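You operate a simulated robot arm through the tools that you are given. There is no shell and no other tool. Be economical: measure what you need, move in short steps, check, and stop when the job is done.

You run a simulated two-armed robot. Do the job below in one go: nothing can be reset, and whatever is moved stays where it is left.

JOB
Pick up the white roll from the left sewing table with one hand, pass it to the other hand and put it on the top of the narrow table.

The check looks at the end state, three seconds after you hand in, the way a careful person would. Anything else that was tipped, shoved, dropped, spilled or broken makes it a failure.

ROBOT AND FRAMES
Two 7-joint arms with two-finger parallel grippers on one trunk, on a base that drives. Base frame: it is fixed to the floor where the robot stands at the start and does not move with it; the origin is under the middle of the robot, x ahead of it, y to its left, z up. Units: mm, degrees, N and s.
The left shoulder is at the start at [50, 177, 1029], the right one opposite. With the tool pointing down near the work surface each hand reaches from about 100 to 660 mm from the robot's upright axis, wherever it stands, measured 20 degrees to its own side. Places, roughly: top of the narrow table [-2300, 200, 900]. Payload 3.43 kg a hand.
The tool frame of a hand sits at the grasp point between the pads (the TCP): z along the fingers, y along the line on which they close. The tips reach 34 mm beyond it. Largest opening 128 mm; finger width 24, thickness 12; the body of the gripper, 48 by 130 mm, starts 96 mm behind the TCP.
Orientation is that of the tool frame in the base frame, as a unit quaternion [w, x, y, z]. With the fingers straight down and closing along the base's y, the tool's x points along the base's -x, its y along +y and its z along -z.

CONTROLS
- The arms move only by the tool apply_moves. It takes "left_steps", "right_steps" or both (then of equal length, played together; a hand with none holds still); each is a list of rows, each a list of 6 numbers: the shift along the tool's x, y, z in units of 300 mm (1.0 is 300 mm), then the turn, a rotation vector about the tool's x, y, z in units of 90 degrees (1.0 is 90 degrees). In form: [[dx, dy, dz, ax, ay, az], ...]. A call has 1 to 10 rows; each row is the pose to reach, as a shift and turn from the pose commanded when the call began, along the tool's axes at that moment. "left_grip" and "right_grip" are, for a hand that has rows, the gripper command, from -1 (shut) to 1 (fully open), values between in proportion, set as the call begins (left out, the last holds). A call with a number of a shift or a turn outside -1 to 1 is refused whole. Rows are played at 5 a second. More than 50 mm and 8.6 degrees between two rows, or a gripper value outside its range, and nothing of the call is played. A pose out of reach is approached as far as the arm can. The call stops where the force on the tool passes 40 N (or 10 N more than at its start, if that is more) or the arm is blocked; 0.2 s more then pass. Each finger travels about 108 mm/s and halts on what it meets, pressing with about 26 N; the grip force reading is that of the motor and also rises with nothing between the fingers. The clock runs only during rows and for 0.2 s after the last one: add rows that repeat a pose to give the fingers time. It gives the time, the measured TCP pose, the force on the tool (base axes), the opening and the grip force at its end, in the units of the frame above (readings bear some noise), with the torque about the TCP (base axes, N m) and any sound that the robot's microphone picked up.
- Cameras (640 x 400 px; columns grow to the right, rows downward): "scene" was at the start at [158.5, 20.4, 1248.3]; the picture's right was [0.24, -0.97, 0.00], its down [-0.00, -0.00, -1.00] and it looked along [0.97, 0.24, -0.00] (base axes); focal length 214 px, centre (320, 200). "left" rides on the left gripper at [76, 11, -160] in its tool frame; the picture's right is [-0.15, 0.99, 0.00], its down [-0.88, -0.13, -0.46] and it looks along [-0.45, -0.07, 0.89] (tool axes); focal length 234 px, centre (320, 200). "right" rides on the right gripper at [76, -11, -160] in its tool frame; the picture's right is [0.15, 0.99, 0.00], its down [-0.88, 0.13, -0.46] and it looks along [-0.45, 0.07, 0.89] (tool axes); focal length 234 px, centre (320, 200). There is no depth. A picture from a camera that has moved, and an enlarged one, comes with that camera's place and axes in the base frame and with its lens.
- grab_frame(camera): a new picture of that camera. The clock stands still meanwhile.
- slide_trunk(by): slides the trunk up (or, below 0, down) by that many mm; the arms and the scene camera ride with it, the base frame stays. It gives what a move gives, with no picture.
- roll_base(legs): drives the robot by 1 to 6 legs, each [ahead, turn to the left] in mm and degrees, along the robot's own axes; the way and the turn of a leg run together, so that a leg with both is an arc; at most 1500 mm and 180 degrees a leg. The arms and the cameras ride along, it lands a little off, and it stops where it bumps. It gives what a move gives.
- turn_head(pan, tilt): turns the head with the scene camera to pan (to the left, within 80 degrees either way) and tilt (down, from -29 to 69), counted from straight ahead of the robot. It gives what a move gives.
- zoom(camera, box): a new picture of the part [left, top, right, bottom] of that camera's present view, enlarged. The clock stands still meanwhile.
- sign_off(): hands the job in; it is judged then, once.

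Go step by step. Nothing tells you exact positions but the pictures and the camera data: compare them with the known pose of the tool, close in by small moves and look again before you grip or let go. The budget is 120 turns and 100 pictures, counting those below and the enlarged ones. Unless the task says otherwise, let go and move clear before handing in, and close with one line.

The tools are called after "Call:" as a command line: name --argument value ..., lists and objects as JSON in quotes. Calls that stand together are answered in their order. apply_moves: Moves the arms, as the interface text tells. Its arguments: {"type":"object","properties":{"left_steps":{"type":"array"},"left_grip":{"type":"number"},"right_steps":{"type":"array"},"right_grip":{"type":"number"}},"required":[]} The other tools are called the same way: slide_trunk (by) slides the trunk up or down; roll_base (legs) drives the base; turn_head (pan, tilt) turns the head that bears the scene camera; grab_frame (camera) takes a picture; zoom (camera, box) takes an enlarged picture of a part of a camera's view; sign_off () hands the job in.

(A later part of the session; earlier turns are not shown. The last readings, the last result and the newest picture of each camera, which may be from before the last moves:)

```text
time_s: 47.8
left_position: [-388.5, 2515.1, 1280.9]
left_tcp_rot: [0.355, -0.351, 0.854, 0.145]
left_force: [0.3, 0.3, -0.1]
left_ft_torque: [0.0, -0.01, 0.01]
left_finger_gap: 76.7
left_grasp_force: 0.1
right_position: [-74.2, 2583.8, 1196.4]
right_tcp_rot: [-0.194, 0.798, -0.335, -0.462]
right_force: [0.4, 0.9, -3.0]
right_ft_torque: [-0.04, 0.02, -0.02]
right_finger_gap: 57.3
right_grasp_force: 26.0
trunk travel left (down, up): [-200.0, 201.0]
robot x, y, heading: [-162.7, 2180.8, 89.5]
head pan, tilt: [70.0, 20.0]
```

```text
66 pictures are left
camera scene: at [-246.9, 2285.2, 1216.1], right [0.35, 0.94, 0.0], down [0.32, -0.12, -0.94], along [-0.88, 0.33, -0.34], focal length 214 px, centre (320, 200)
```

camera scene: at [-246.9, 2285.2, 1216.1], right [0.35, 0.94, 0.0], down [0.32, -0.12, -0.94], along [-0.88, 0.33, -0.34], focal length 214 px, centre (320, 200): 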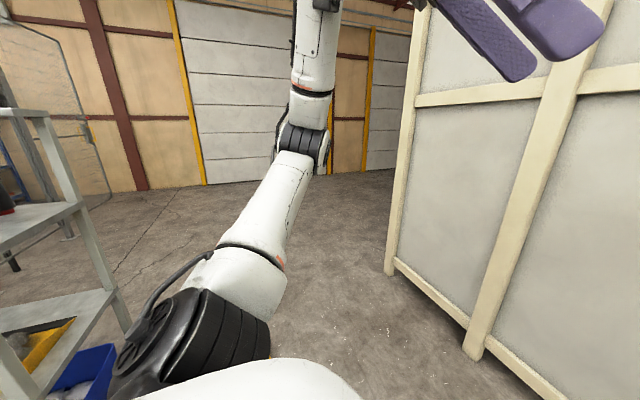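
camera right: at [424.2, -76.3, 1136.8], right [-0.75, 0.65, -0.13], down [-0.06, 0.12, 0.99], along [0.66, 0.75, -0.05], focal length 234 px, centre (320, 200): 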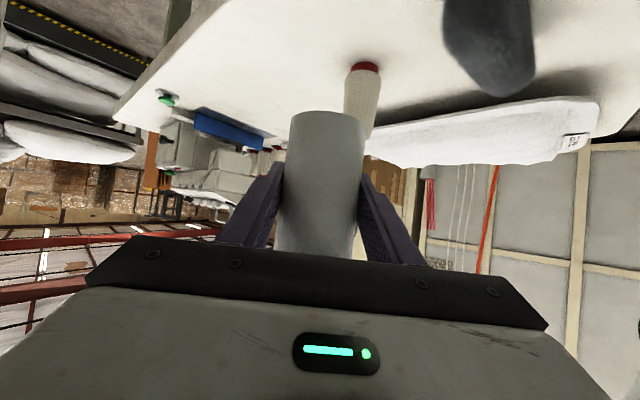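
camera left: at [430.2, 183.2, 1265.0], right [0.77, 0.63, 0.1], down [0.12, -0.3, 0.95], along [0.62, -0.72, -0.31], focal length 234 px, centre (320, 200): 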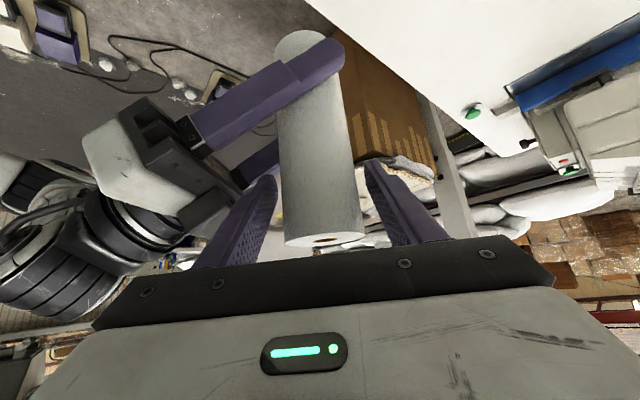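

The passage to the west is open (wall at y≈3360, shelf to y≈1600). I'll go 150 mm further, turn left to face it and look.

Call:
roll_base --legs '[[150, 0], [0, 90]]'

Call:
turn_head --pan 25 --tilt 20

Call:
grab_frame --camera "scene"

```text
time_s: 53.0
left_position: [-487.4, 2101.1, 1281.2]
left_tcp_rot: [-0.146, 0.855, -0.349, -0.354]
left_force: [-0.1, -0.6, -0.5]
left_ft_torque: [-0.01, 0.0, 0.02]
left_finger_gap: 76.7
left_grasp_force: 0.0
right_position: [-560.4, 2413.3, 1196.7]
right_tcp_rot: [0.195, 0.798, 0.335, -0.461]
right_force: [-1.0, -0.3, -3.9]
right_ft_torque: [0.02, -0.04, 0.0]
right_finger_gap: 57.3
right_grasp_force: 25.8
trunk travel left (down, up): [-200.0, 201.0]
robot x, y, heading: [-159.5, 2331.8, -179.7]
head pan, tilt: [70.0, 20.0]
```

```text
time_s: 54.1
left_position: [-488.8, 2098.1, 1282.1]
left_tcp_rot: [-0.146, 0.855, -0.35, -0.354]
left_force: [0.3, -0.2, -1.0]
left_ft_torque: [-0.01, 0.02, 0.01]
left_finger_gap: 77.0
left_grasp_force: 0.1
right_position: [-560.0, 2413.0, 1197.1]
right_tcp_rot: [0.195, 0.798, 0.335, -0.462]
right_force: [0.2, 0.4, -3.3]
right_ft_torque: [-0.01, 0.03, 0.01]
right_finger_gap: 57.5
right_grasp_force: 26.3
trunk travel left (down, up): [-200.0, 201.0]
robot x, y, heading: [-158.0, 2329.5, -179.6]
head pan, tilt: [25.0, 20.0]
```

```text
65 pictures are left
camera scene: at [-313.5, 2290.5, 1216.1], right [-0.43, 0.9, 0.0], down [0.31, 0.15, -0.94], along [-0.85, -0.4, -0.34], focal length 214 px, centre (320, 200)
```

scene: 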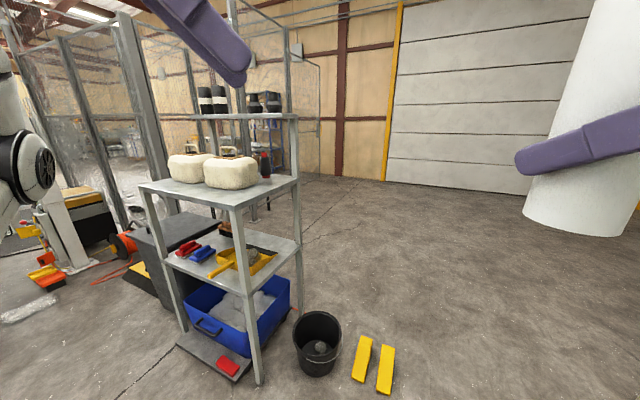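

A bucket (≈−980, 1980) and two yellow blocks (≈−1040…−1300, 2290) lie ahead, so I must pass at y≈2780. Zooming on the area of the narrow table first.

Call:
zoom --camera "scene" --box '[120, 60, 340, 240]'

Call:
turn_head --pan 0 --tilt 35

Call:
grab_frame --camera "scene"

Call:
turn_head --pan -55 --tilt 30

Call:
grab_frame --camera "scene"

```text
2.22 times, centred on (230, 150) of scene
camera zoom: at [-313.5, 2290.5, 1216.1], right [-0.43, 0.9, 0.0], down [0.31, 0.15, -0.94], along [-0.85, -0.4, -0.34], focal length 477 px, centre (520, 311)
```

zoom: 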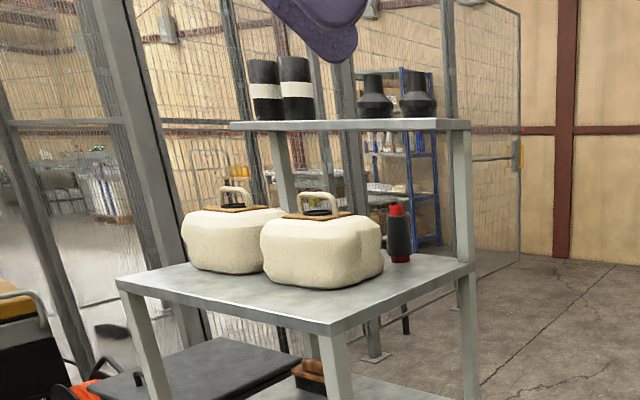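

```text
time_s: 55.0
left_position: [-488.1, 2099.8, 1280.2]
left_tcp_rot: [-0.146, 0.855, -0.35, -0.354]
left_force: [-0.5, 0.3, 0.3]
left_ft_torque: [0.0, 0.0, -0.03]
left_finger_gap: 76.8
left_grasp_force: 0.0
right_position: [-561.7, 2413.6, 1196.6]
right_tcp_rot: [0.194, 0.798, 0.335, -0.462]
right_force: [0.4, -1.5, -3.5]
right_ft_torque: [0.01, 0.01, 0.01]
right_finger_gap: 57.3
right_grasp_force: 25.8
trunk travel left (down, up): [-200.0, 201.0]
robot x, y, heading: [-160.5, 2335.6, -179.4]
head pan, tilt: [0.0, 35.0]
```

```text
63 pictures are left
camera scene: at [-317.5, 2329.8, 1192.3], right [-0.01, 1.0, 0.0], down [0.57, 0.0, -0.82], along [-0.82, -0.01, -0.57], focal length 214 px, centre (320, 200)
```

scene: 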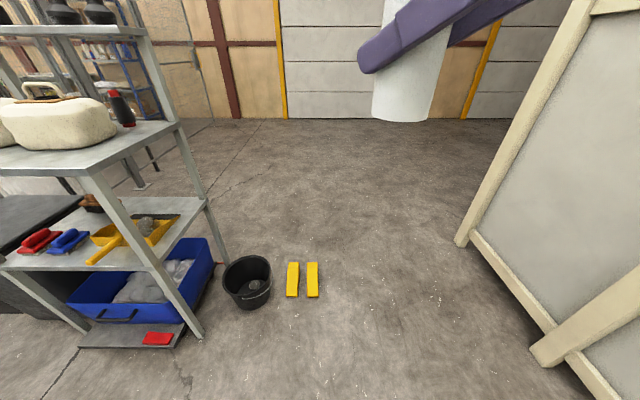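

```text
time_s: 56.2
left_position: [-489.1, 2099.3, 1281.9]
left_tcp_rot: [-0.145, 0.855, -0.35, -0.353]
left_force: [-0.2, -0.4, 0.0]
left_ft_torque: [-0.03, 0.0, 0.01]
left_finger_gap: 77.0
left_grasp_force: 0.0
right_position: [-561.0, 2413.5, 1196.2]
right_tcp_rot: [0.195, 0.798, 0.335, -0.462]
right_force: [-0.6, 0.2, -1.8]
right_ft_torque: [-0.01, -0.02, -0.06]
right_finger_gap: 57.5
right_grasp_force: 26.1
trunk travel left (down, up): [-200.0, 201.0]
robot x, y, heading: [-158.5, 2336.3, -179.7]
head pan, tilt: [-55.0, 30.0]
```

```text
62 pictures are left
camera scene: at [-281.9, 2404.2, 1200.1], right [0.81, 0.58, 0.0], down [0.29, -0.41, -0.87], along [-0.5, 0.71, -0.5], focal length 214 px, centre (320, 200)
```

scene: 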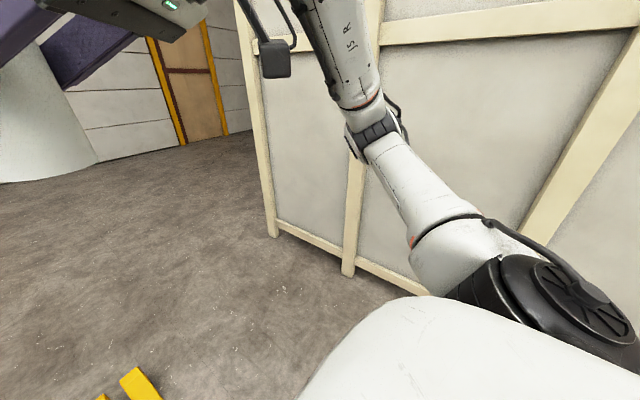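

I'll shift to the line y≈2750 between the blocks and the wall panel with a diagonal leg, then face west.

Call:
roll_base --legs '[[0, -45], [590, 0], [0, 45]]'

Call:
turn_head --pan 0 --tilt 45

Call:
grab_frame --camera "scene"

```text
time_s: 63.7
left_position: [-899.0, 2506.5, 1280.5]
left_tcp_rot: [-0.144, 0.858, -0.344, -0.354]
left_force: [0.1, 0.5, -0.2]
left_ft_torque: [0.01, 0.03, -0.01]
left_finger_gap: 76.6
left_grasp_force: 0.0
right_position: [-975.6, 2819.3, 1196.9]
right_tcp_rot: [0.197, 0.796, 0.34, -0.46]
right_force: [-0.2, -0.5, -3.8]
right_ft_torque: [-0.02, 0.01, -0.04]
right_finger_gap: 56.9
right_grasp_force: 25.3
trunk travel left (down, up): [-200.0, 201.0]
robot x, y, heading: [-573.1, 2748.6, -178.9]
head pan, tilt: [-55.0, 30.0]
```

```text
time_s: 65.0
left_position: [-899.2, 2506.9, 1280.5]
left_tcp_rot: [-0.144, 0.857, -0.345, -0.355]
left_force: [0.5, -0.5, -0.5]
left_ft_torque: [0.04, -0.02, 0.0]
left_finger_gap: 76.7
left_grasp_force: 0.1
right_position: [-976.8, 2819.6, 1197.8]
right_tcp_rot: [0.196, 0.797, 0.339, -0.46]
right_force: [0.0, -1.5, -4.5]
right_ft_torque: [0.14, 0.07, -0.03]
right_finger_gap: 57.0
right_grasp_force: 26.2
trunk travel left (down, up): [-200.0, 201.0]
robot x, y, heading: [-574.3, 2743.7, -179.1]
head pan, tilt: [0.0, 45.0]
```

```text
61 pictures are left
camera scene: at [-724.9, 2739.6, 1177.5], right [-0.02, 1.0, 0.0], down [0.71, 0.01, -0.71], along [-0.71, -0.01, -0.71], focal length 214 px, centre (320, 200)
```

scene: 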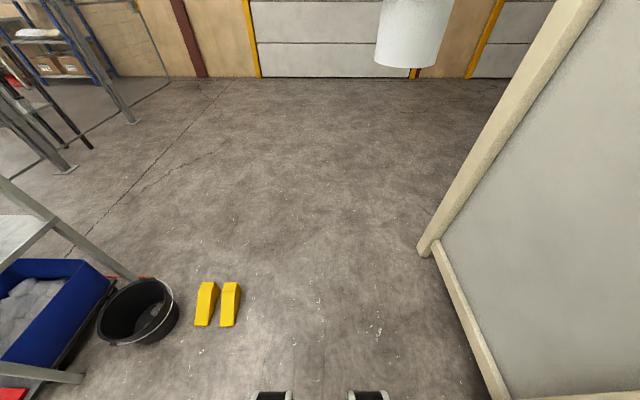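

The lane is clear: blocks about 150 mm off my left side. Driving west 1450 mm and then turning left to face the fenced area.

Call:
roll_base --legs '[[1450, 0], [0, 88]]'

Call:
turn_head --pan 0 --tilt 15

Call:
grab_frame --camera "scene"

```text
time_s: 75.8
left_position: [-1809.3, 2377.3, 1280.9]
left_tcp_rot: [0.137, 0.861, 0.335, -0.357]
left_force: [0.4, -0.3, 0.4]
left_ft_torque: [0.0, -0.01, 0.0]
left_finger_gap: 77.1
left_grasp_force: 0.1
right_position: [-2126.8, 2321.0, 1196.3]
right_tcp_rot: [0.458, 0.348, 0.792, -0.201]
right_force: [0.1, -0.4, -3.4]
right_ft_torque: [-0.01, 0.0, 0.01]
right_finger_gap: 54.9
right_grasp_force: 25.8
trunk travel left (down, up): [-200.0, 201.0]
robot x, y, heading: [-2022.7, 2718.8, -92.7]
head pan, tilt: [0.0, 45.0]
```

```text
time_s: 76.8
left_position: [-1808.8, 2377.2, 1281.5]
left_tcp_rot: [0.138, 0.861, 0.335, -0.358]
left_force: [0.3, -0.4, 1.0]
left_ft_torque: [0.01, -0.05, 0.0]
left_finger_gap: 76.7
left_grasp_force: 0.0
right_position: [-2125.8, 2321.3, 1196.7]
right_tcp_rot: [0.459, 0.348, 0.793, -0.201]
right_force: [0.1, 0.1, -3.0]
right_ft_torque: [0.01, 0.01, -0.03]
right_finger_gap: 55.1
right_grasp_force: 26.0
trunk travel left (down, up): [-200.0, 201.0]
robot x, y, heading: [-2025.8, 2711.5, -92.5]
head pan, tilt: [0.0, 15.0]
```

```text
60 pictures are left
camera scene: at [-2030.7, 2552.3, 1224.2], right [-1.0, 0.04, 0.0], down [0.01, 0.26, -0.97], along [-0.04, -0.96, -0.26], focal length 214 px, centre (320, 200)
```

scene: 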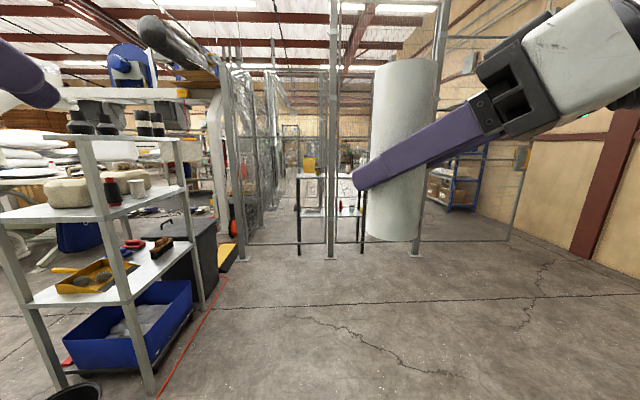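

Now I face the fence across the open floor; the narrow table (dark legs) shows right behind a post. Zooming to tell panels from openings.

Call:
zoom --camera "scene" --box '[200, 100, 420, 270]'

Call:
turn_head --pan -45 --tilt 10

Call:
grab_frame --camera "scene"

```text
2.35 times, centred on (310, 185) of scene
camera zoom: at [-2030.7, 2552.3, 1224.2], right [-1.0, 0.04, 0.0], down [0.01, 0.26, -0.97], along [-0.04, -0.96, -0.26], focal length 505 px, centre (344, 235)
```

zoom: 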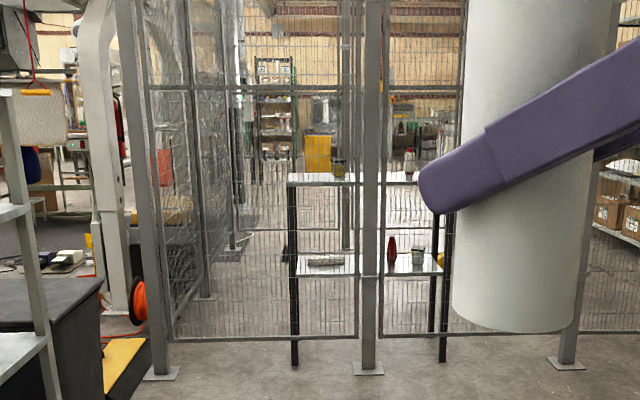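

```text
time_s: 77.9
left_position: [-1809.6, 2377.0, 1281.7]
left_tcp_rot: [0.139, 0.861, 0.335, -0.357]
left_force: [-0.8, 0.1, -0.5]
left_ft_torque: [0.0, -0.01, 0.01]
left_finger_gap: 76.9
left_grasp_force: 0.0
right_position: [-2126.2, 2321.8, 1197.0]
right_tcp_rot: [0.459, 0.348, 0.792, -0.201]
right_force: [0.2, -0.4, -3.8]
right_ft_torque: [0.02, -0.04, -0.03]
right_finger_gap: 55.2
right_grasp_force: 26.1
trunk travel left (down, up): [-200.0, 201.0]
robot x, y, heading: [-2023.6, 2713.7, -92.4]
head pan, tilt: [-45.0, 10.0]
```

```text
58 pictures are left
camera scene: at [-2095.1, 2582.9, 1232.4], right [-0.68, 0.74, 0.0], down [0.13, 0.12, -0.98], along [-0.73, -0.67, -0.17], focal length 214 px, centre (320, 200)
```

scene: 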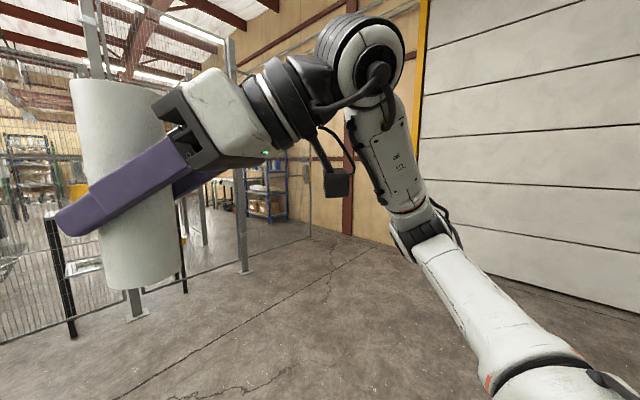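

The fence seems to run along y≈430 from x≈−1270 westward, with the narrow table just behind it. I'll zoom in on the far right part for a gate or opening.

Call:
zoom --camera "scene" --box '[160, 120, 400, 280]'

Call:
turn_head --pan 30 --tilt 5

Call:
grab_frame --camera "scene"

```text
2.50 times, centred on (280, 200) of scene
camera zoom: at [-2095.1, 2582.9, 1232.4], right [-0.68, 0.74, 0.0], down [0.13, 0.12, -0.98], along [-0.73, -0.67, -0.17], focal length 536 px, centre (420, 200)
```

zoom: 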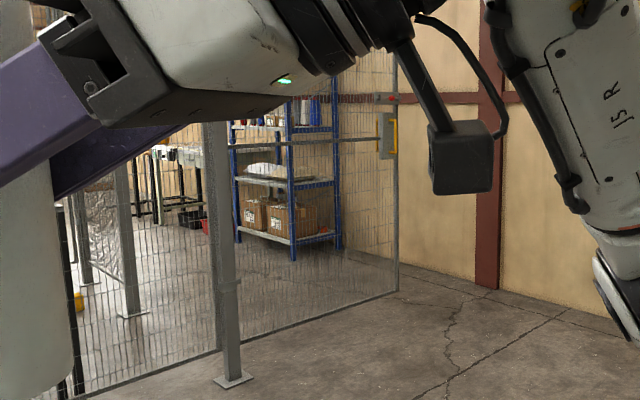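

```text
time_s: 79.4
left_position: [-1810.2, 2377.7, 1280.8]
left_tcp_rot: [0.137, 0.861, 0.335, -0.358]
left_force: [0.2, -0.3, -0.3]
left_ft_torque: [0.01, 0.0, -0.02]
left_finger_gap: 76.8
left_grasp_force: 0.0
right_position: [-2126.6, 2320.8, 1197.0]
right_tcp_rot: [0.459, 0.347, 0.793, -0.2]
right_force: [0.7, 0.4, -3.6]
right_ft_torque: [0.0, -0.01, -0.02]
right_finger_gap: 55.0
right_grasp_force: 26.3
trunk travel left (down, up): [-200.0, 201.0]
robot x, y, heading: [-2023.4, 2716.7, -92.6]
head pan, tilt: [30.0, 5.0]
```

```text
56 pictures are left
camera scene: at [-1984.2, 2564.1, 1240.5], right [-0.89, -0.46, 0.0], down [-0.04, 0.08, -1.0], along [0.46, -0.88, -0.09], focal length 214 px, centre (320, 200)
```

scene: 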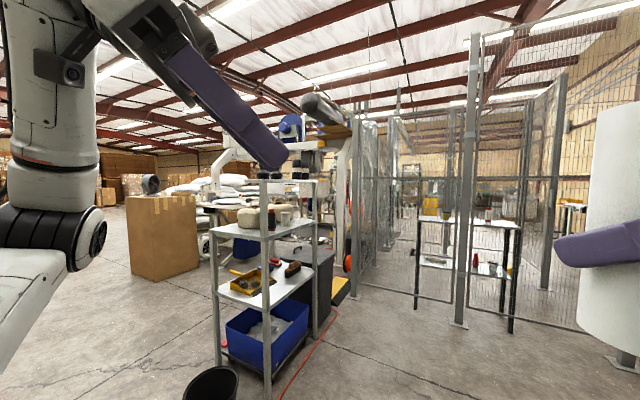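

The fence on this side is closed up to a gate panel near x≈−3200…−4460, whose free end appears to stand short of the wall. I'll drive over there for a better look.

Call:
roll_base --legs '[[0, -57], [1500, 0], [0, 50]]'

Call:
turn_head --pan 0 --tilt 20

Call:
grab_frame --camera "scene"

```text
time_s: 91.6
left_position: [-3124.7, 1600.8, 1280.7]
left_tcp_rot: [0.119, 0.877, 0.291, -0.363]
left_force: [0.0, 0.2, -0.2]
left_ft_torque: [0.0, 0.01, 0.0]
left_finger_gap: 76.9
left_grasp_force: 0.0
right_position: [-3445.6, 1577.5, 1197.4]
right_tcp_rot: [0.448, 0.388, 0.774, -0.224]
right_force: [0.1, -0.4, -3.2]
right_ft_torque: [-0.02, 0.0, -0.02]
right_finger_gap: 55.1
right_grasp_force: 26.3
trunk travel left (down, up): [-200.0, 201.0]
robot x, y, heading: [-3301.7, 1959.3, -98.5]
head pan, tilt: [30.0, 5.0]
```

```text
time_s: 92.5
left_position: [-3124.5, 1601.6, 1281.2]
left_tcp_rot: [0.119, 0.877, 0.291, -0.363]
left_force: [0.1, -0.6, 0.5]
left_ft_torque: [0.02, -0.01, 0.0]
left_finger_gap: 76.9
left_grasp_force: 0.0
right_position: [-3445.9, 1578.2, 1196.7]
right_tcp_rot: [0.448, 0.388, 0.773, -0.225]
right_force: [-0.4, 0.7, -3.1]
right_ft_torque: [-0.01, -0.01, 0.04]
right_finger_gap: 55.0
right_grasp_force: 26.3
trunk travel left (down, up): [-200.0, 201.0]
robot x, y, heading: [-3306.8, 1961.6, -98.6]
head pan, tilt: [0.0, 20.0]
```

```text
55 pictures are left
camera scene: at [-3327.2, 1798.8, 1216.2], right [-0.99, 0.15, 0.0], down [0.05, 0.34, -0.94], along [-0.14, -0.93, -0.34], focal length 214 px, centre (320, 200)
```

scene: 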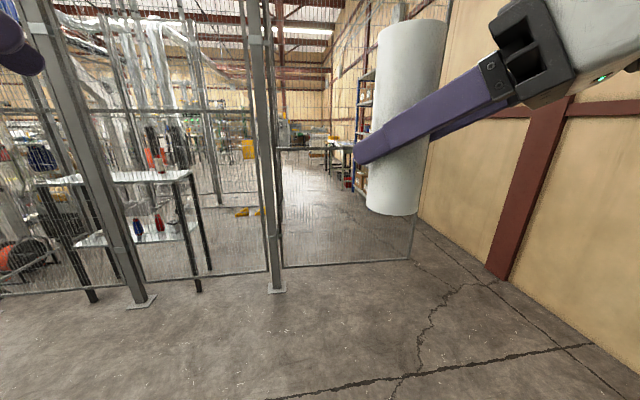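

I see the gate panel's free end and a gap of ~530 mm to the wall, plus the narrow table close to the fence line. Zooming in on both to judge which side the table is on.

Call:
zoom --camera "scene" --box '[0, 130, 290, 310]'

Call:
zoom --camera "scene" --box '[250, 100, 530, 290]'

```text
2.21 times, centred on (145, 220) of scene
camera zoom: at [-3327.2, 1798.8, 1216.2], right [-0.99, 0.15, 0.0], down [0.05, 0.34, -0.94], along [-0.14, -0.93, -0.34], focal length 473 px, centre (706, 156)
```

zoom: 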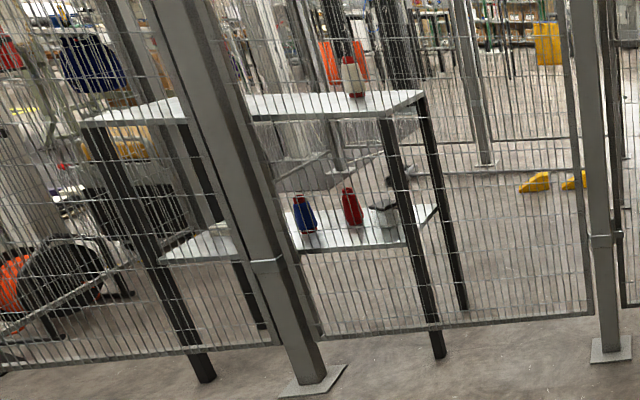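

```text
2.11 times, centred on (390, 195) of scene
camera zoom: at [-3327.2, 1798.8, 1216.2], right [-0.99, 0.15, 0.0], down [0.05, 0.34, -0.94], along [-0.14, -0.93, -0.34], focal length 452 px, centre (173, 210)
```

zoom: 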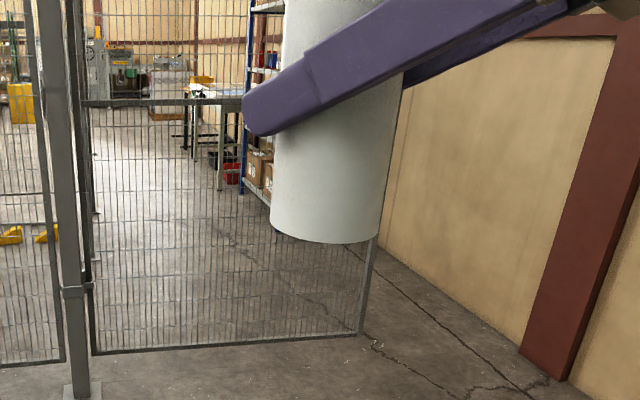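

The table is behind the mesh; the only way in on this side is the gap between the gate's free end (≈−4370, 295) and the wall (≈−5040), roughly 660 mm. I'll check my own width with the left camera looking down at the base.

Call:
apply_moves --left_steps '[[0, 0, 0, -0.011, 0.068, -0.051], [0, 0, 0, -0.023, 0.137, -0.103], [0, 0, 0, -0.034, 0.205, -0.154], [0, 0, 0, -0.046, 0.273, -0.206], [0, 0, 0, -0.057, 0.342, -0.257], [0, 0, 0, -0.068, 0.41, -0.308], [0, 0, 0, -0.08, 0.478, -0.36], [0, 0, 0, -0.091, 0.546, -0.411], [0, 0, 0, -0.103, 0.615, -0.463], [0, 0, 0, -0.114, 0.683, -0.514]]'

Call:
grab_frame --camera "left"

Call:
turn_head --pan -35 --tilt 20

Call:
grab_frame --camera "scene"

```text
time_s: 94.7
left_position: [-3139.4, 1604.0, 1143.7]
left_tcp_rot: [-0.113, 0.745, 0.645, 0.13]
left_force: [-1.0, 0.4, 0.6]
left_ft_torque: [0.01, -0.04, -0.02]
left_finger_gap: 76.9
left_grasp_force: 0.0
left hand out of reach, approached as far as the arm can: row 5, 6, 7, 8, 9, 10
right_position: [-3445.2, 1576.6, 1195.9]
right_tcp_rot: [0.448, 0.388, 0.774, -0.223]
right_force: [-0.6, -0.3, -3.0]
right_ft_torque: [-0.02, 0.02, 0.01]
right_finger_gap: 55.3
right_grasp_force: 25.8
trunk travel left (down, up): [-200.0, 201.0]
robot x, y, heading: [-3307.7, 1957.7, -98.3]
head pan, tilt: [0.0, 20.0]
```

```text
52 pictures are left
camera left: at [-3126.9, 1619.5, 1318.9], right [0.96, -0.28, -0.05], down [-0.27, -0.95, 0.13], along [-0.08, -0.11, -0.99], focal length 234 px, centre (320, 200)
```

left: 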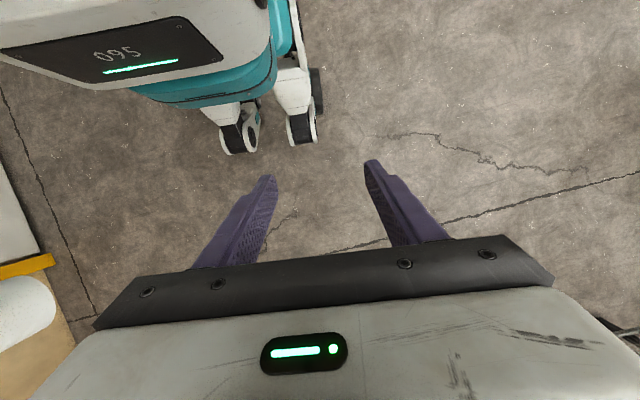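

```text
time_s: 95.7
left_position: [-3140.9, 1605.7, 1144.7]
left_tcp_rot: [-0.113, 0.746, 0.644, 0.129]
left_force: [-0.5, 0.6, 0.2]
left_ft_torque: [0.01, -0.03, 0.04]
left_finger_gap: 76.6
left_grasp_force: 0.0
right_position: [-3444.9, 1578.0, 1196.9]
right_tcp_rot: [0.448, 0.388, 0.774, -0.224]
right_force: [0.0, 0.7, -3.7]
right_ft_torque: [-0.02, -0.01, -0.01]
right_finger_gap: 55.1
right_grasp_force: 26.7
trunk travel left (down, up): [-200.0, 201.0]
robot x, y, heading: [-3302.2, 1965.2, -98.3]
head pan, tilt: [-35.0, 20.0]
```

```text
51 pictures are left
camera scene: at [-3377.6, 1823.2, 1216.1], right [-0.73, 0.69, 0.0], down [0.23, 0.25, -0.94], along [-0.64, -0.68, -0.34], focal length 214 px, centre (320, 200)
```

scene: 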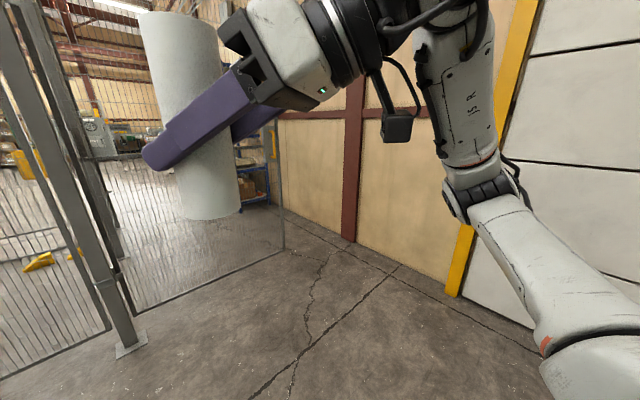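

My base is about 510 mm wide, but the elbows stick out to ±470 mm; the gap could only be passed with the arms stretched ahead. Stretching both arms forward here, in the open, to see how slim I get.

Call:
apply_moves --left_steps '[[-0.097, -0.03, -0.059, 0, -0.08, 0], [-0.193, -0.059, -0.118, 0, -0.16, 0], [-0.29, -0.089, -0.177, 0, -0.241, 0], [-0.387, -0.119, -0.236, 0, -0.321, 0], [-0.483, -0.148, -0.294, 0, -0.401, 0], [-0.58, -0.178, -0.353, 0, -0.481, 0], [-0.677, -0.208, -0.412, 0, -0.562, 0], [-0.773, -0.237, -0.471, 0, -0.642, 0], [-0.87, -0.267, -0.53, 0, -0.722, 0]]' --right_steps '[[-0.037, -0.083, 0.064, 0.048, 0, 0.028], [-0.074, -0.166, 0.129, 0.096, 0, 0.056], [-0.112, -0.248, 0.193, 0.144, 0, 0.083], [-0.149, -0.331, 0.258, 0.192, 0, 0.111], [-0.186, -0.414, 0.322, 0.241, 0, 0.139], [-0.223, -0.497, 0.387, 0.289, 0, 0.167], [-0.261, -0.579, 0.451, 0.337, 0, 0.194], [-0.298, -0.662, 0.516, 0.385, 0, 0.222], [-0.335, -0.745, 0.58, 0.433, 0, 0.25]]'

Call:
turn_head --pan -60 --tilt 25

Call:
grab_frame --camera "scene"

Call:
turn_head --pan 60 --tilt 25

Call:
grab_frame --camera "scene"

```text
time_s: 97.7
left_position: [-3262.5, 1315.2, 1204.8]
left_tcp_rot: [0.25, 0.698, 0.605, -0.289]
left_force: [-0.4, -0.5, 0.5]
left_ft_torque: [0.03, 0.03, -0.03]
left_finger_gap: 77.0
left_grasp_force: 0.0
right_position: [-3504.2, 1281.5, 1196.1]
right_tcp_rot: [0.328, 0.655, 0.566, -0.378]
right_force: [-0.4, 0.7, -3.8]
right_ft_torque: [-0.01, 0.03, -0.02]
right_finger_gap: 55.0
right_grasp_force: 26.1
trunk travel left (down, up): [-200.0, 201.0]
robot x, y, heading: [-3308.6, 1962.0, -98.4]
head pan, tilt: [-35.0, 20.0]
```

```text
time_s: 98.6
left_position: [-3263.2, 1316.1, 1204.6]
left_tcp_rot: [0.249, 0.699, 0.605, -0.289]
left_force: [-0.1, -0.2, -0.3]
left_ft_torque: [-0.01, 0.0, 0.0]
left_finger_gap: 76.7
left_grasp_force: 0.2
right_position: [-3504.6, 1283.5, 1196.3]
right_tcp_rot: [0.328, 0.655, 0.566, -0.378]
right_force: [0.7, -0.3, -2.3]
right_ft_torque: [0.0, 0.02, -0.02]
right_finger_gap: 55.0
right_grasp_force: 25.6
trunk travel left (down, up): [-200.0, 201.0]
robot x, y, heading: [-3303.2, 1964.3, -98.5]
head pan, tilt: [-60.0, 25.0]
```

```text
50 pictures are left
camera scene: at [-3399.3, 1856.8, 1208.0], right [-0.37, 0.93, 0.0], down [0.39, 0.16, -0.91], along [-0.84, -0.33, -0.42], focal length 214 px, centre (320, 200)
```

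scene: 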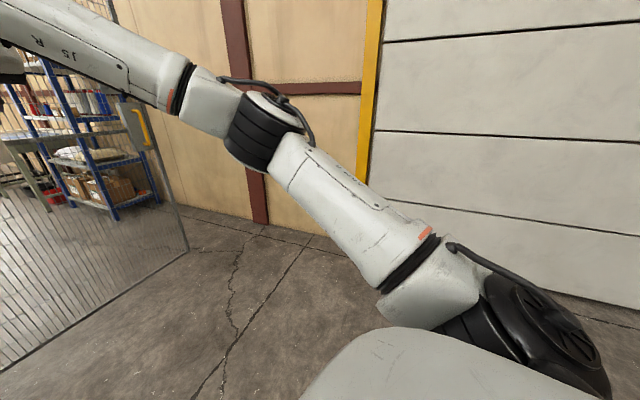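

```text
time_s: 100.6
left_position: [-3263.2, 1316.1, 1205.5]
left_tcp_rot: [0.249, 0.699, 0.605, -0.288]
left_force: [-0.6, 0.5, 0.3]
left_ft_torque: [0.01, -0.02, 0.01]
left_finger_gap: 76.7
left_grasp_force: 0.1
right_position: [-3503.4, 1284.2, 1196.3]
right_tcp_rot: [0.327, 0.655, 0.567, -0.377]
right_force: [0.0, 0.6, -2.7]
right_ft_torque: [-0.01, 0.02, -0.01]
right_finger_gap: 55.3
right_grasp_force: 26.0
trunk travel left (down, up): [-200.0, 201.0]
robot x, y, heading: [-3302.7, 1964.7, -98.6]
head pan, tilt: [60.0, 25.0]
```

```text
49 pictures are left
camera scene: at [-3241.5, 1833.6, 1208.0], right [-0.62, -0.78, 0.0], down [-0.33, 0.26, -0.91], along [0.71, -0.56, -0.42], focal length 214 px, centre (320, 200)
```

scene: 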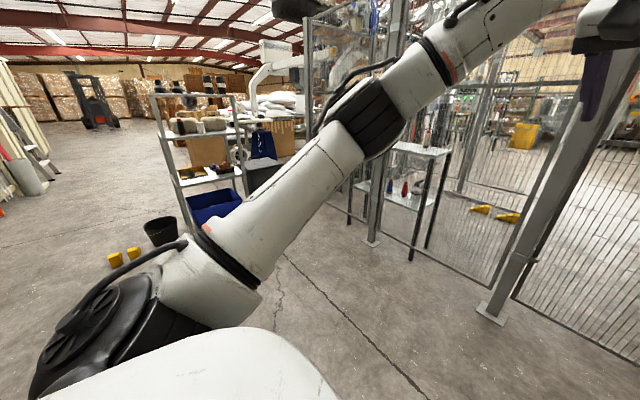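

Measured: gap ≈646 mm (gate end −4359, wall ≈−5005), base ≈±250, elbows now ≈±335. I'll extend the arms further and a bit inwards to slim down more.

Call:
apply_moves --left_steps '[[-0.087, -0.03, 0.087, 0, 0, 0], [-0.173, -0.06, 0.173, 0, 0, 0], [-0.26, -0.083, 0.26, 0, 0, 0]]' --right_steps '[[-0.06, 0.03, 0.104, 0, 0, 0], [-0.12, 0.06, 0.208, 0, 0, 0], [-0.18, 0.08, 0.312, 0, 0, 0]]'

Call:
grab_frame --camera "scene"

Call:
turn_head --pan -60 --tilt 25

Call:
grab_frame --camera "scene"

```text
time_s: 101.4
left_position: [-3291.7, 1240.7, 1198.8]
left_tcp_rot: [0.25, 0.699, 0.604, -0.289]
left_force: [-0.1, 0.4, -0.4]
left_ft_torque: [0.0, 0.03, -0.05]
left_finger_gap: 76.9
left_grasp_force: 0.1
left hand out of reach, approached as far as the arm can: row 3
right_position: [-3496.9, 1202.5, 1178.2]
right_tcp_rot: [0.328, 0.655, 0.567, -0.377]
right_force: [-0.2, -0.8, -3.2]
right_ft_torque: [0.0, 0.0, 0.02]
right_finger_gap: 55.0
right_grasp_force: 26.3
right hand out of reach, approached as far as the arm can: row 3
trunk travel left (down, up): [-200.0, 201.0]
robot x, y, heading: [-3302.6, 1960.0, -98.4]
head pan, tilt: [60.0, 25.0]
```

```text
48 pictures are left
camera scene: at [-3241.3, 1832.7, 1207.7], right [-0.62, -0.78, 0.0], down [-0.33, 0.26, -0.91], along [0.71, -0.56, -0.42], focal length 214 px, centre (320, 200)
```

scene: 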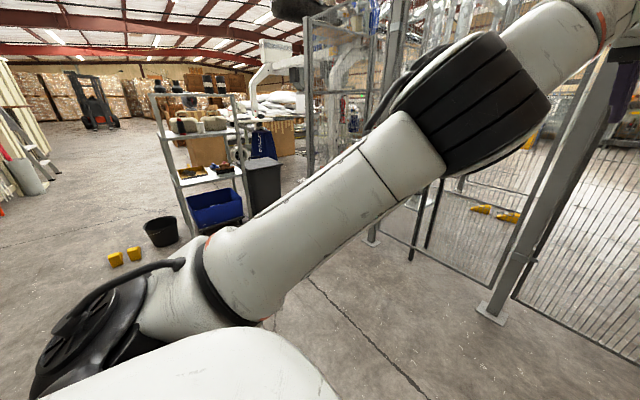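

```text
time_s: 103.4
left_position: [-3290.9, 1240.7, 1200.3]
left_tcp_rot: [0.25, 0.698, 0.605, -0.289]
left_force: [0.4, 0.1, -0.8]
left_ft_torque: [-0.02, 0.02, 0.0]
left_finger_gap: 76.8
left_grasp_force: 0.1
right_position: [-3498.8, 1201.9, 1178.4]
right_tcp_rot: [0.328, 0.655, 0.566, -0.378]
right_force: [0.5, 0.1, -3.2]
right_ft_torque: [0.01, 0.04, 0.0]
right_finger_gap: 54.8
right_grasp_force: 26.6
trunk travel left (down, up): [-200.0, 201.0]
robot x, y, heading: [-3307.3, 1960.1, -98.6]
head pan, tilt: [-60.0, 25.0]
```

```text
47 pictures are left
camera scene: at [-3399.3, 1856.8, 1208.0], right [-0.37, 0.93, 0.0], down [0.39, 0.16, -0.91], along [-0.84, -0.33, -0.42], focal length 214 px, centre (320, 200)
```

scene: 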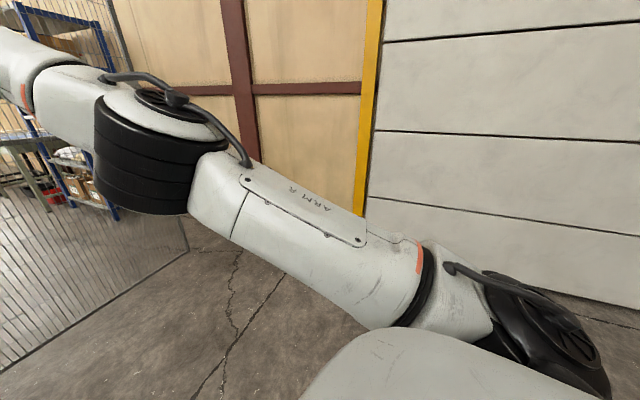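

With arms nearly straight the elbows come within ≈±240, so I now fit within ±255 in the 646 mm gap. I'll turn east, reverse towards the wall (arms pointing away from it), then turn to face south.

Call:
roll_base --legs '[[0, 108.9], [-1164, 0]]'

```text
time_s: 113.9
left_position: [-3768.2, 1983.1, 1200.3]
left_tcp_rot: [0.38, -0.096, 0.919, 0.039]
left_force: [0.1, -0.8, 0.4]
left_ft_torque: [0.0, 0.0, -0.01]
left_finger_gap: 76.9
left_grasp_force: 0.1
right_position: [-3658.8, 1803.2, 1178.3]
right_tcp_rot: [0.498, -0.089, 0.861, 0.053]
right_force: [0.4, 0.0, -3.0]
right_ft_torque: [-0.02, 0.03, -0.01]
right_finger_gap: 54.9
right_grasp_force: 26.0
trunk travel left (down, up): [-200.0, 201.0]
robot x, y, heading: [-4435.6, 1718.9, 11.8]
head pan, tilt: [-60.0, 25.0]
```

Reversed to (−4436, 1719). Now turning right to face south-southwest and measuring the gap from close.

Call:
roll_base --legs '[[0, -108]]'

Call:
turn_head --pan 0 --tilt 30

Call:
grab_frame --camera "scene"

```text
time_s: 118.8
left_position: [-4384.4, 1004.1, 1201.5]
left_tcp_rot: [0.257, 0.682, 0.623, -0.283]
left_force: [-0.3, -0.6, 0.3]
left_ft_torque: [0.01, 0.0, 0.03]
left_finger_gap: 76.7
left_grasp_force: 0.0
right_position: [-4591.4, 953.8, 1178.7]
right_tcp_rot: [0.338, 0.64, 0.584, -0.369]
right_force: [-0.5, 0.1, -2.9]
right_ft_torque: [-0.01, 0.02, 0.02]
right_finger_gap: 55.1
right_grasp_force: 26.0
trunk travel left (down, up): [-200.0, 201.0]
robot x, y, heading: [-4436.4, 1724.2, -95.2]
head pan, tilt: [-60.0, 25.0]
```

```text
time_s: 120.1
left_position: [-4385.7, 1004.5, 1200.0]
left_tcp_rot: [0.257, 0.683, 0.623, -0.282]
left_force: [-0.2, -1.1, 0.8]
left_ft_torque: [0.01, 0.0, -0.03]
left_finger_gap: 77.0
left_grasp_force: 0.0
right_position: [-4591.1, 954.0, 1178.6]
right_tcp_rot: [0.338, 0.64, 0.584, -0.369]
right_force: [-0.4, -0.1, -3.3]
right_ft_torque: [0.0, -0.03, -0.03]
right_finger_gap: 55.2
right_grasp_force: 26.1
trunk travel left (down, up): [-200.0, 201.0]
robot x, y, heading: [-4439.4, 1720.6, -95.3]
head pan, tilt: [0.0, 30.0]
```

```text
46 pictures are left
camera scene: at [-4451.8, 1561.7, 1200.0], right [-1.0, 0.09, 0.0], down [0.05, 0.5, -0.87], along [-0.08, -0.86, -0.5], focal length 214 px, centre (320, 200)
```

scene: 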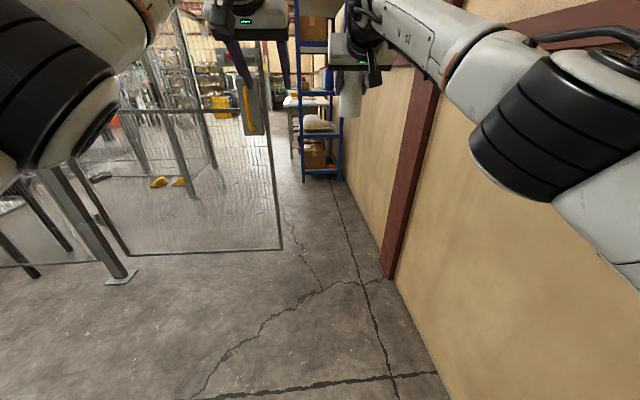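

Closer measure: gate end x≈−4270, wall ≈−5030 (pilaster −4990), so ≈720 mm clear; aim for x≈−4630. Driving the first part and re-checking just before the gate.

Call:
roll_base --legs '[[0, -3.5], [980, 0]]'

Call:
turn_head --pan 40 --tilt 35

Call:
grab_frame --camera "scene"

Call:
turn_head --pan -20 --tilt 45

Call:
grab_frame --camera "scene"

```text
time_s: 125.7
left_position: [-4580.5, 34.1, 1200.3]
left_tcp_rot: [0.249, 0.701, 0.602, -0.29]
left_force: [-0.3, -1.3, -0.4]
left_ft_torque: [0.02, 0.01, 0.03]
left_finger_gap: 77.0
left_grasp_force: 0.0
right_position: [-4787.9, -5.0, 1179.4]
right_tcp_rot: [0.326, 0.658, 0.564, -0.379]
right_force: [-0.5, -0.4, -3.3]
right_ft_torque: [0.01, 0.0, 0.0]
right_finger_gap: 54.5
right_grasp_force: 26.3
trunk travel left (down, up): [-200.0, 201.0]
robot x, y, heading: [-4585.1, 755.1, -98.8]
head pan, tilt: [0.0, 30.0]
```

```text
time_s: 126.7
left_position: [-4580.3, 32.9, 1200.7]
left_tcp_rot: [0.248, 0.702, 0.602, -0.29]
left_force: [-0.3, 0.2, -0.2]
left_ft_torque: [-0.03, -0.04, 0.04]
left_finger_gap: 76.8
left_grasp_force: 0.0
right_position: [-4789.1, -3.6, 1178.1]
right_tcp_rot: [0.325, 0.658, 0.564, -0.378]
right_force: [0.1, -0.4, -2.6]
right_ft_torque: [-0.03, -0.01, -0.04]
right_finger_gap: 55.0
right_grasp_force: 26.0
trunk travel left (down, up): [-200.0, 201.0]
robot x, y, heading: [-4584.7, 753.6, -99.1]
head pan, tilt: [40.0, 35.0]
```

```text
45 pictures are left
camera scene: at [-4552.5, 607.8, 1192.3], right [-0.86, -0.52, 0.0], down [-0.3, 0.49, -0.82], along [0.42, -0.7, -0.57], focal length 214 px, centre (320, 200)
```

scene: 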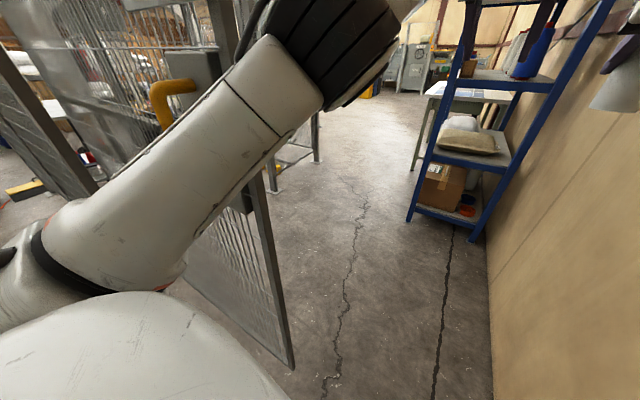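

```text
time_s: 128.0
left_position: [-4579.5, 33.9, 1200.1]
left_tcp_rot: [0.248, 0.702, 0.601, -0.29]
left_force: [0.1, -0.3, -0.4]
left_ft_torque: [0.04, -0.02, 0.03]
left_finger_gap: 76.8
left_grasp_force: 0.0
right_position: [-4788.2, -4.5, 1179.3]
right_tcp_rot: [0.326, 0.657, 0.564, -0.379]
right_force: [-0.5, 0.8, -3.8]
right_ft_torque: [0.02, -0.03, -0.02]
right_finger_gap: 54.9
right_grasp_force: 25.7
trunk travel left (down, up): [-200.0, 201.0]
robot x, y, heading: [-4588.0, 753.5, -99.0]
head pan, tilt: [-20.0, 45.0]
```

```text
44 pictures are left
camera scene: at [-4637.2, 611.9, 1177.4], right [-0.88, 0.48, 0.0], down [0.34, 0.62, -0.71], along [-0.34, -0.62, -0.71], focal length 214 px, centre (320, 200)
```

scene: 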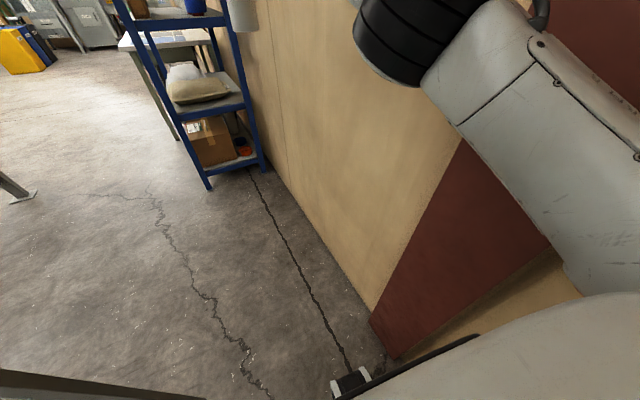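

The gap is ≈755 mm here (gate end −4267, pilaster −5022). Straightening to −93° and driving through, stopping short of the blue shelf, then turning east.

Call:
roll_base --legs '[[0, 6], [780, 0]]'

```text
time_s: 132.7
left_position: [-4557.7, -733.2, 1200.9]
left_tcp_rot: [0.261, 0.674, 0.633, -0.279]
left_force: [-1.1, 0.3, 0.1]
left_ft_torque: [0.04, 0.01, 0.01]
left_finger_gap: 76.5
left_grasp_force: 0.1
right_position: [-4762.2, -790.0, 1177.9]
right_tcp_rot: [0.343, 0.631, 0.593, -0.364]
right_force: [-0.5, 0.8, -3.1]
right_ft_torque: [0.02, 0.01, -0.02]
right_finger_gap: 55.1
right_grasp_force: 25.7
trunk travel left (down, up): [-200.0, 201.0]
robot x, y, heading: [-4628.7, -15.0, -93.7]
head pan, tilt: [-20.0, 45.0]
```

Through the gap at (−4629, −15) with no contact. Looking left before turning east.

Call:
turn_head --pan 65 --tilt 20

Call:
grab_frame --camera "scene"

```text
time_s: 134.3
left_position: [-4559.4, -732.9, 1199.8]
left_tcp_rot: [0.261, 0.674, 0.633, -0.279]
left_force: [-0.1, -0.2, 0.8]
left_ft_torque: [0.03, -0.02, -0.01]
left_finger_gap: 77.1
left_grasp_force: 0.1
right_position: [-4760.6, -788.4, 1178.8]
right_tcp_rot: [0.344, 0.631, 0.593, -0.364]
right_force: [-0.8, -0.4, -2.5]
right_ft_torque: [0.04, 0.04, 0.01]
right_finger_gap: 54.9
right_grasp_force: 25.0
trunk travel left (down, up): [-200.0, 201.0]
robot x, y, heading: [-4628.0, -12.5, -93.6]
head pan, tilt: [65.0, 20.0]
```

```text
43 pictures are left
camera scene: at [-4553.8, -132.2, 1216.1], right [-0.48, -0.88, 0.0], down [-0.3, 0.16, -0.94], along [0.82, -0.45, -0.34], focal length 214 px, centre (320, 200)
```

scene: 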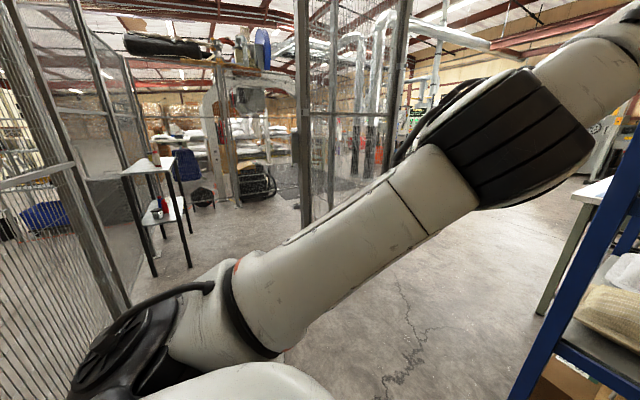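

The cell's opening faces me on the left with the narrow table just inside it. Turning east now.

Call:
roll_base --legs '[[0, 92]]'

Call:
turn_head --pan 0 --tilt 20

Call:
grab_frame --camera "scene"

```text
time_s: 138.6
left_position: [-3917.2, 84.6, 1199.5]
left_tcp_rot: [0.382, 0.009, 0.924, -0.005]
left_force: [0.0, 1.0, -0.5]
left_ft_torque: [-0.01, -0.02, -0.06]
left_finger_gap: 77.0
left_grasp_force: 0.1
right_position: [-3855.5, -117.8, 1178.2]
right_tcp_rot: [0.5, 0.01, 0.866, -0.005]
right_force: [0.3, 0.1, -2.7]
right_ft_torque: [0.02, 0.01, 0.0]
right_finger_gap: 54.7
right_grasp_force: 25.7
trunk travel left (down, up): [-200.0, 201.0]
robot x, y, heading: [-4636.3, -18.4, -1.6]
head pan, tilt: [65.0, 20.0]
```

```text
time_s: 140.0
left_position: [-3918.1, 84.7, 1199.9]
left_tcp_rot: [0.382, 0.01, 0.924, -0.005]
left_force: [0.3, -0.1, -0.4]
left_ft_torque: [-0.03, -0.02, 0.02]
left_finger_gap: 77.1
left_grasp_force: 0.2
right_position: [-3855.0, -116.9, 1178.6]
right_tcp_rot: [0.5, 0.011, 0.866, -0.005]
right_force: [0.4, -0.5, -3.8]
right_ft_torque: [-0.04, -0.03, -0.04]
right_finger_gap: 55.2
right_grasp_force: 26.3
trunk travel left (down, up): [-200.0, 201.0]
robot x, y, heading: [-4632.2, -14.5, -1.6]
head pan, tilt: [0.0, 20.0]
```

```text
42 pictures are left
camera scene: at [-4467.6, -21.4, 1216.1], right [-0.02, -1.0, 0.0], down [-0.34, 0.01, -0.94], along [0.94, -0.02, -0.34], focal length 214 px, centre (320, 200)
```

scene: 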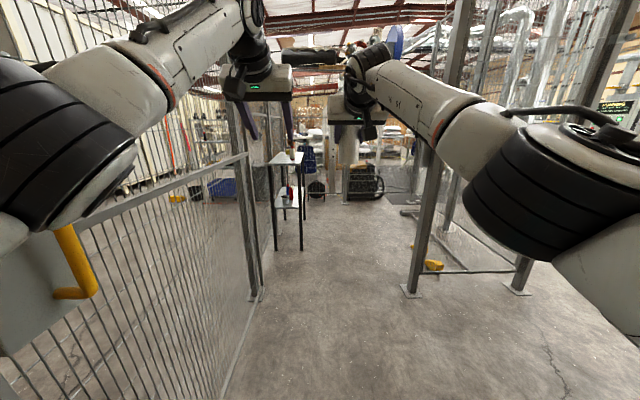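

The cell opening spans y≈−720…400 and the narrow table (y≈135…400, west end x≈−2540) is straight ahead-left. Driving 900 mm ahead and zooming in on its top.

Call:
roll_base --legs '[[900, 0]]'

Call:
turn_head --pan 12 --tilt 15

Call:
grab_frame --camera "scene"

Call:
grab_frame --camera "left"

```text
time_s: 144.8
left_position: [-3005.9, 75.3, 1200.4]
left_tcp_rot: [0.382, 0.004, 0.924, -0.003]
left_force: [-1.3, 0.6, 0.2]
left_ft_torque: [0.02, 0.02, 0.01]
left_finger_gap: 76.8
left_grasp_force: 0.0
right_position: [-2938.8, -123.3, 1179.3]
right_tcp_rot: [0.5, 0.005, 0.866, -0.001]
right_force: [0.2, 0.1, -2.7]
right_ft_torque: [0.03, 0.03, -0.02]
right_finger_gap: 55.0
right_grasp_force: 26.4
trunk travel left (down, up): [-200.0, 201.0]
robot x, y, heading: [-3714.6, -33.1, -0.7]
head pan, tilt: [0.0, 20.0]
```

```text
time_s: 145.5
left_position: [-3006.2, 75.8, 1200.1]
left_tcp_rot: [0.381, 0.004, 0.925, -0.003]
left_force: [0.5, -0.1, 0.0]
left_ft_torque: [0.0, 0.02, -0.03]
left_finger_gap: 76.9
left_grasp_force: 0.1
right_position: [-2939.6, -124.7, 1179.1]
right_tcp_rot: [0.5, 0.005, 0.866, -0.002]
right_force: [0.2, 0.0, -2.4]
right_ft_torque: [-0.01, -0.01, 0.03]
right_finger_gap: 55.1
right_grasp_force: 25.8
trunk travel left (down, up): [-200.0, 201.0]
robot x, y, heading: [-3721.7, -38.1, -0.8]
head pan, tilt: [12.0, 15.0]
```

```text
41 pictures are left
camera scene: at [-3555.1, -17.6, 1224.2], right [0.19, -0.98, 0.0], down [-0.25, -0.05, -0.97], along [0.95, 0.19, -0.26], focal length 214 px, centre (320, 200)
```

scene: 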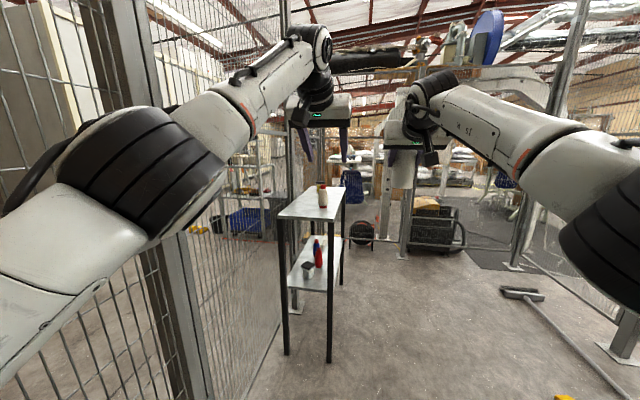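

```text
40 pictures are left
camera left: at [-3172.5, 88.8, 1259.5], right [0.11, 0.99, 0.1], down [0.3, -0.13, 0.94], along [0.95, -0.08, -0.31], focal length 234 px, centre (320, 200)
```

left: 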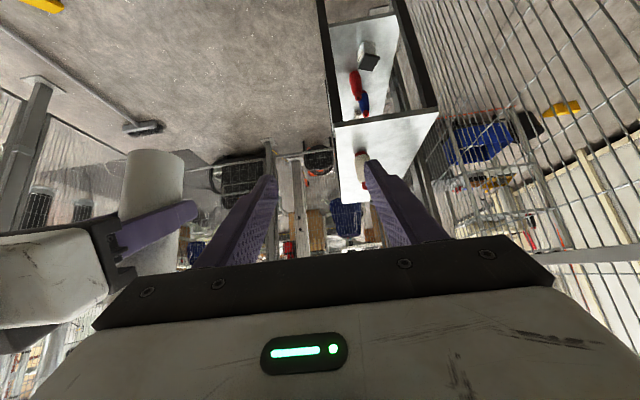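

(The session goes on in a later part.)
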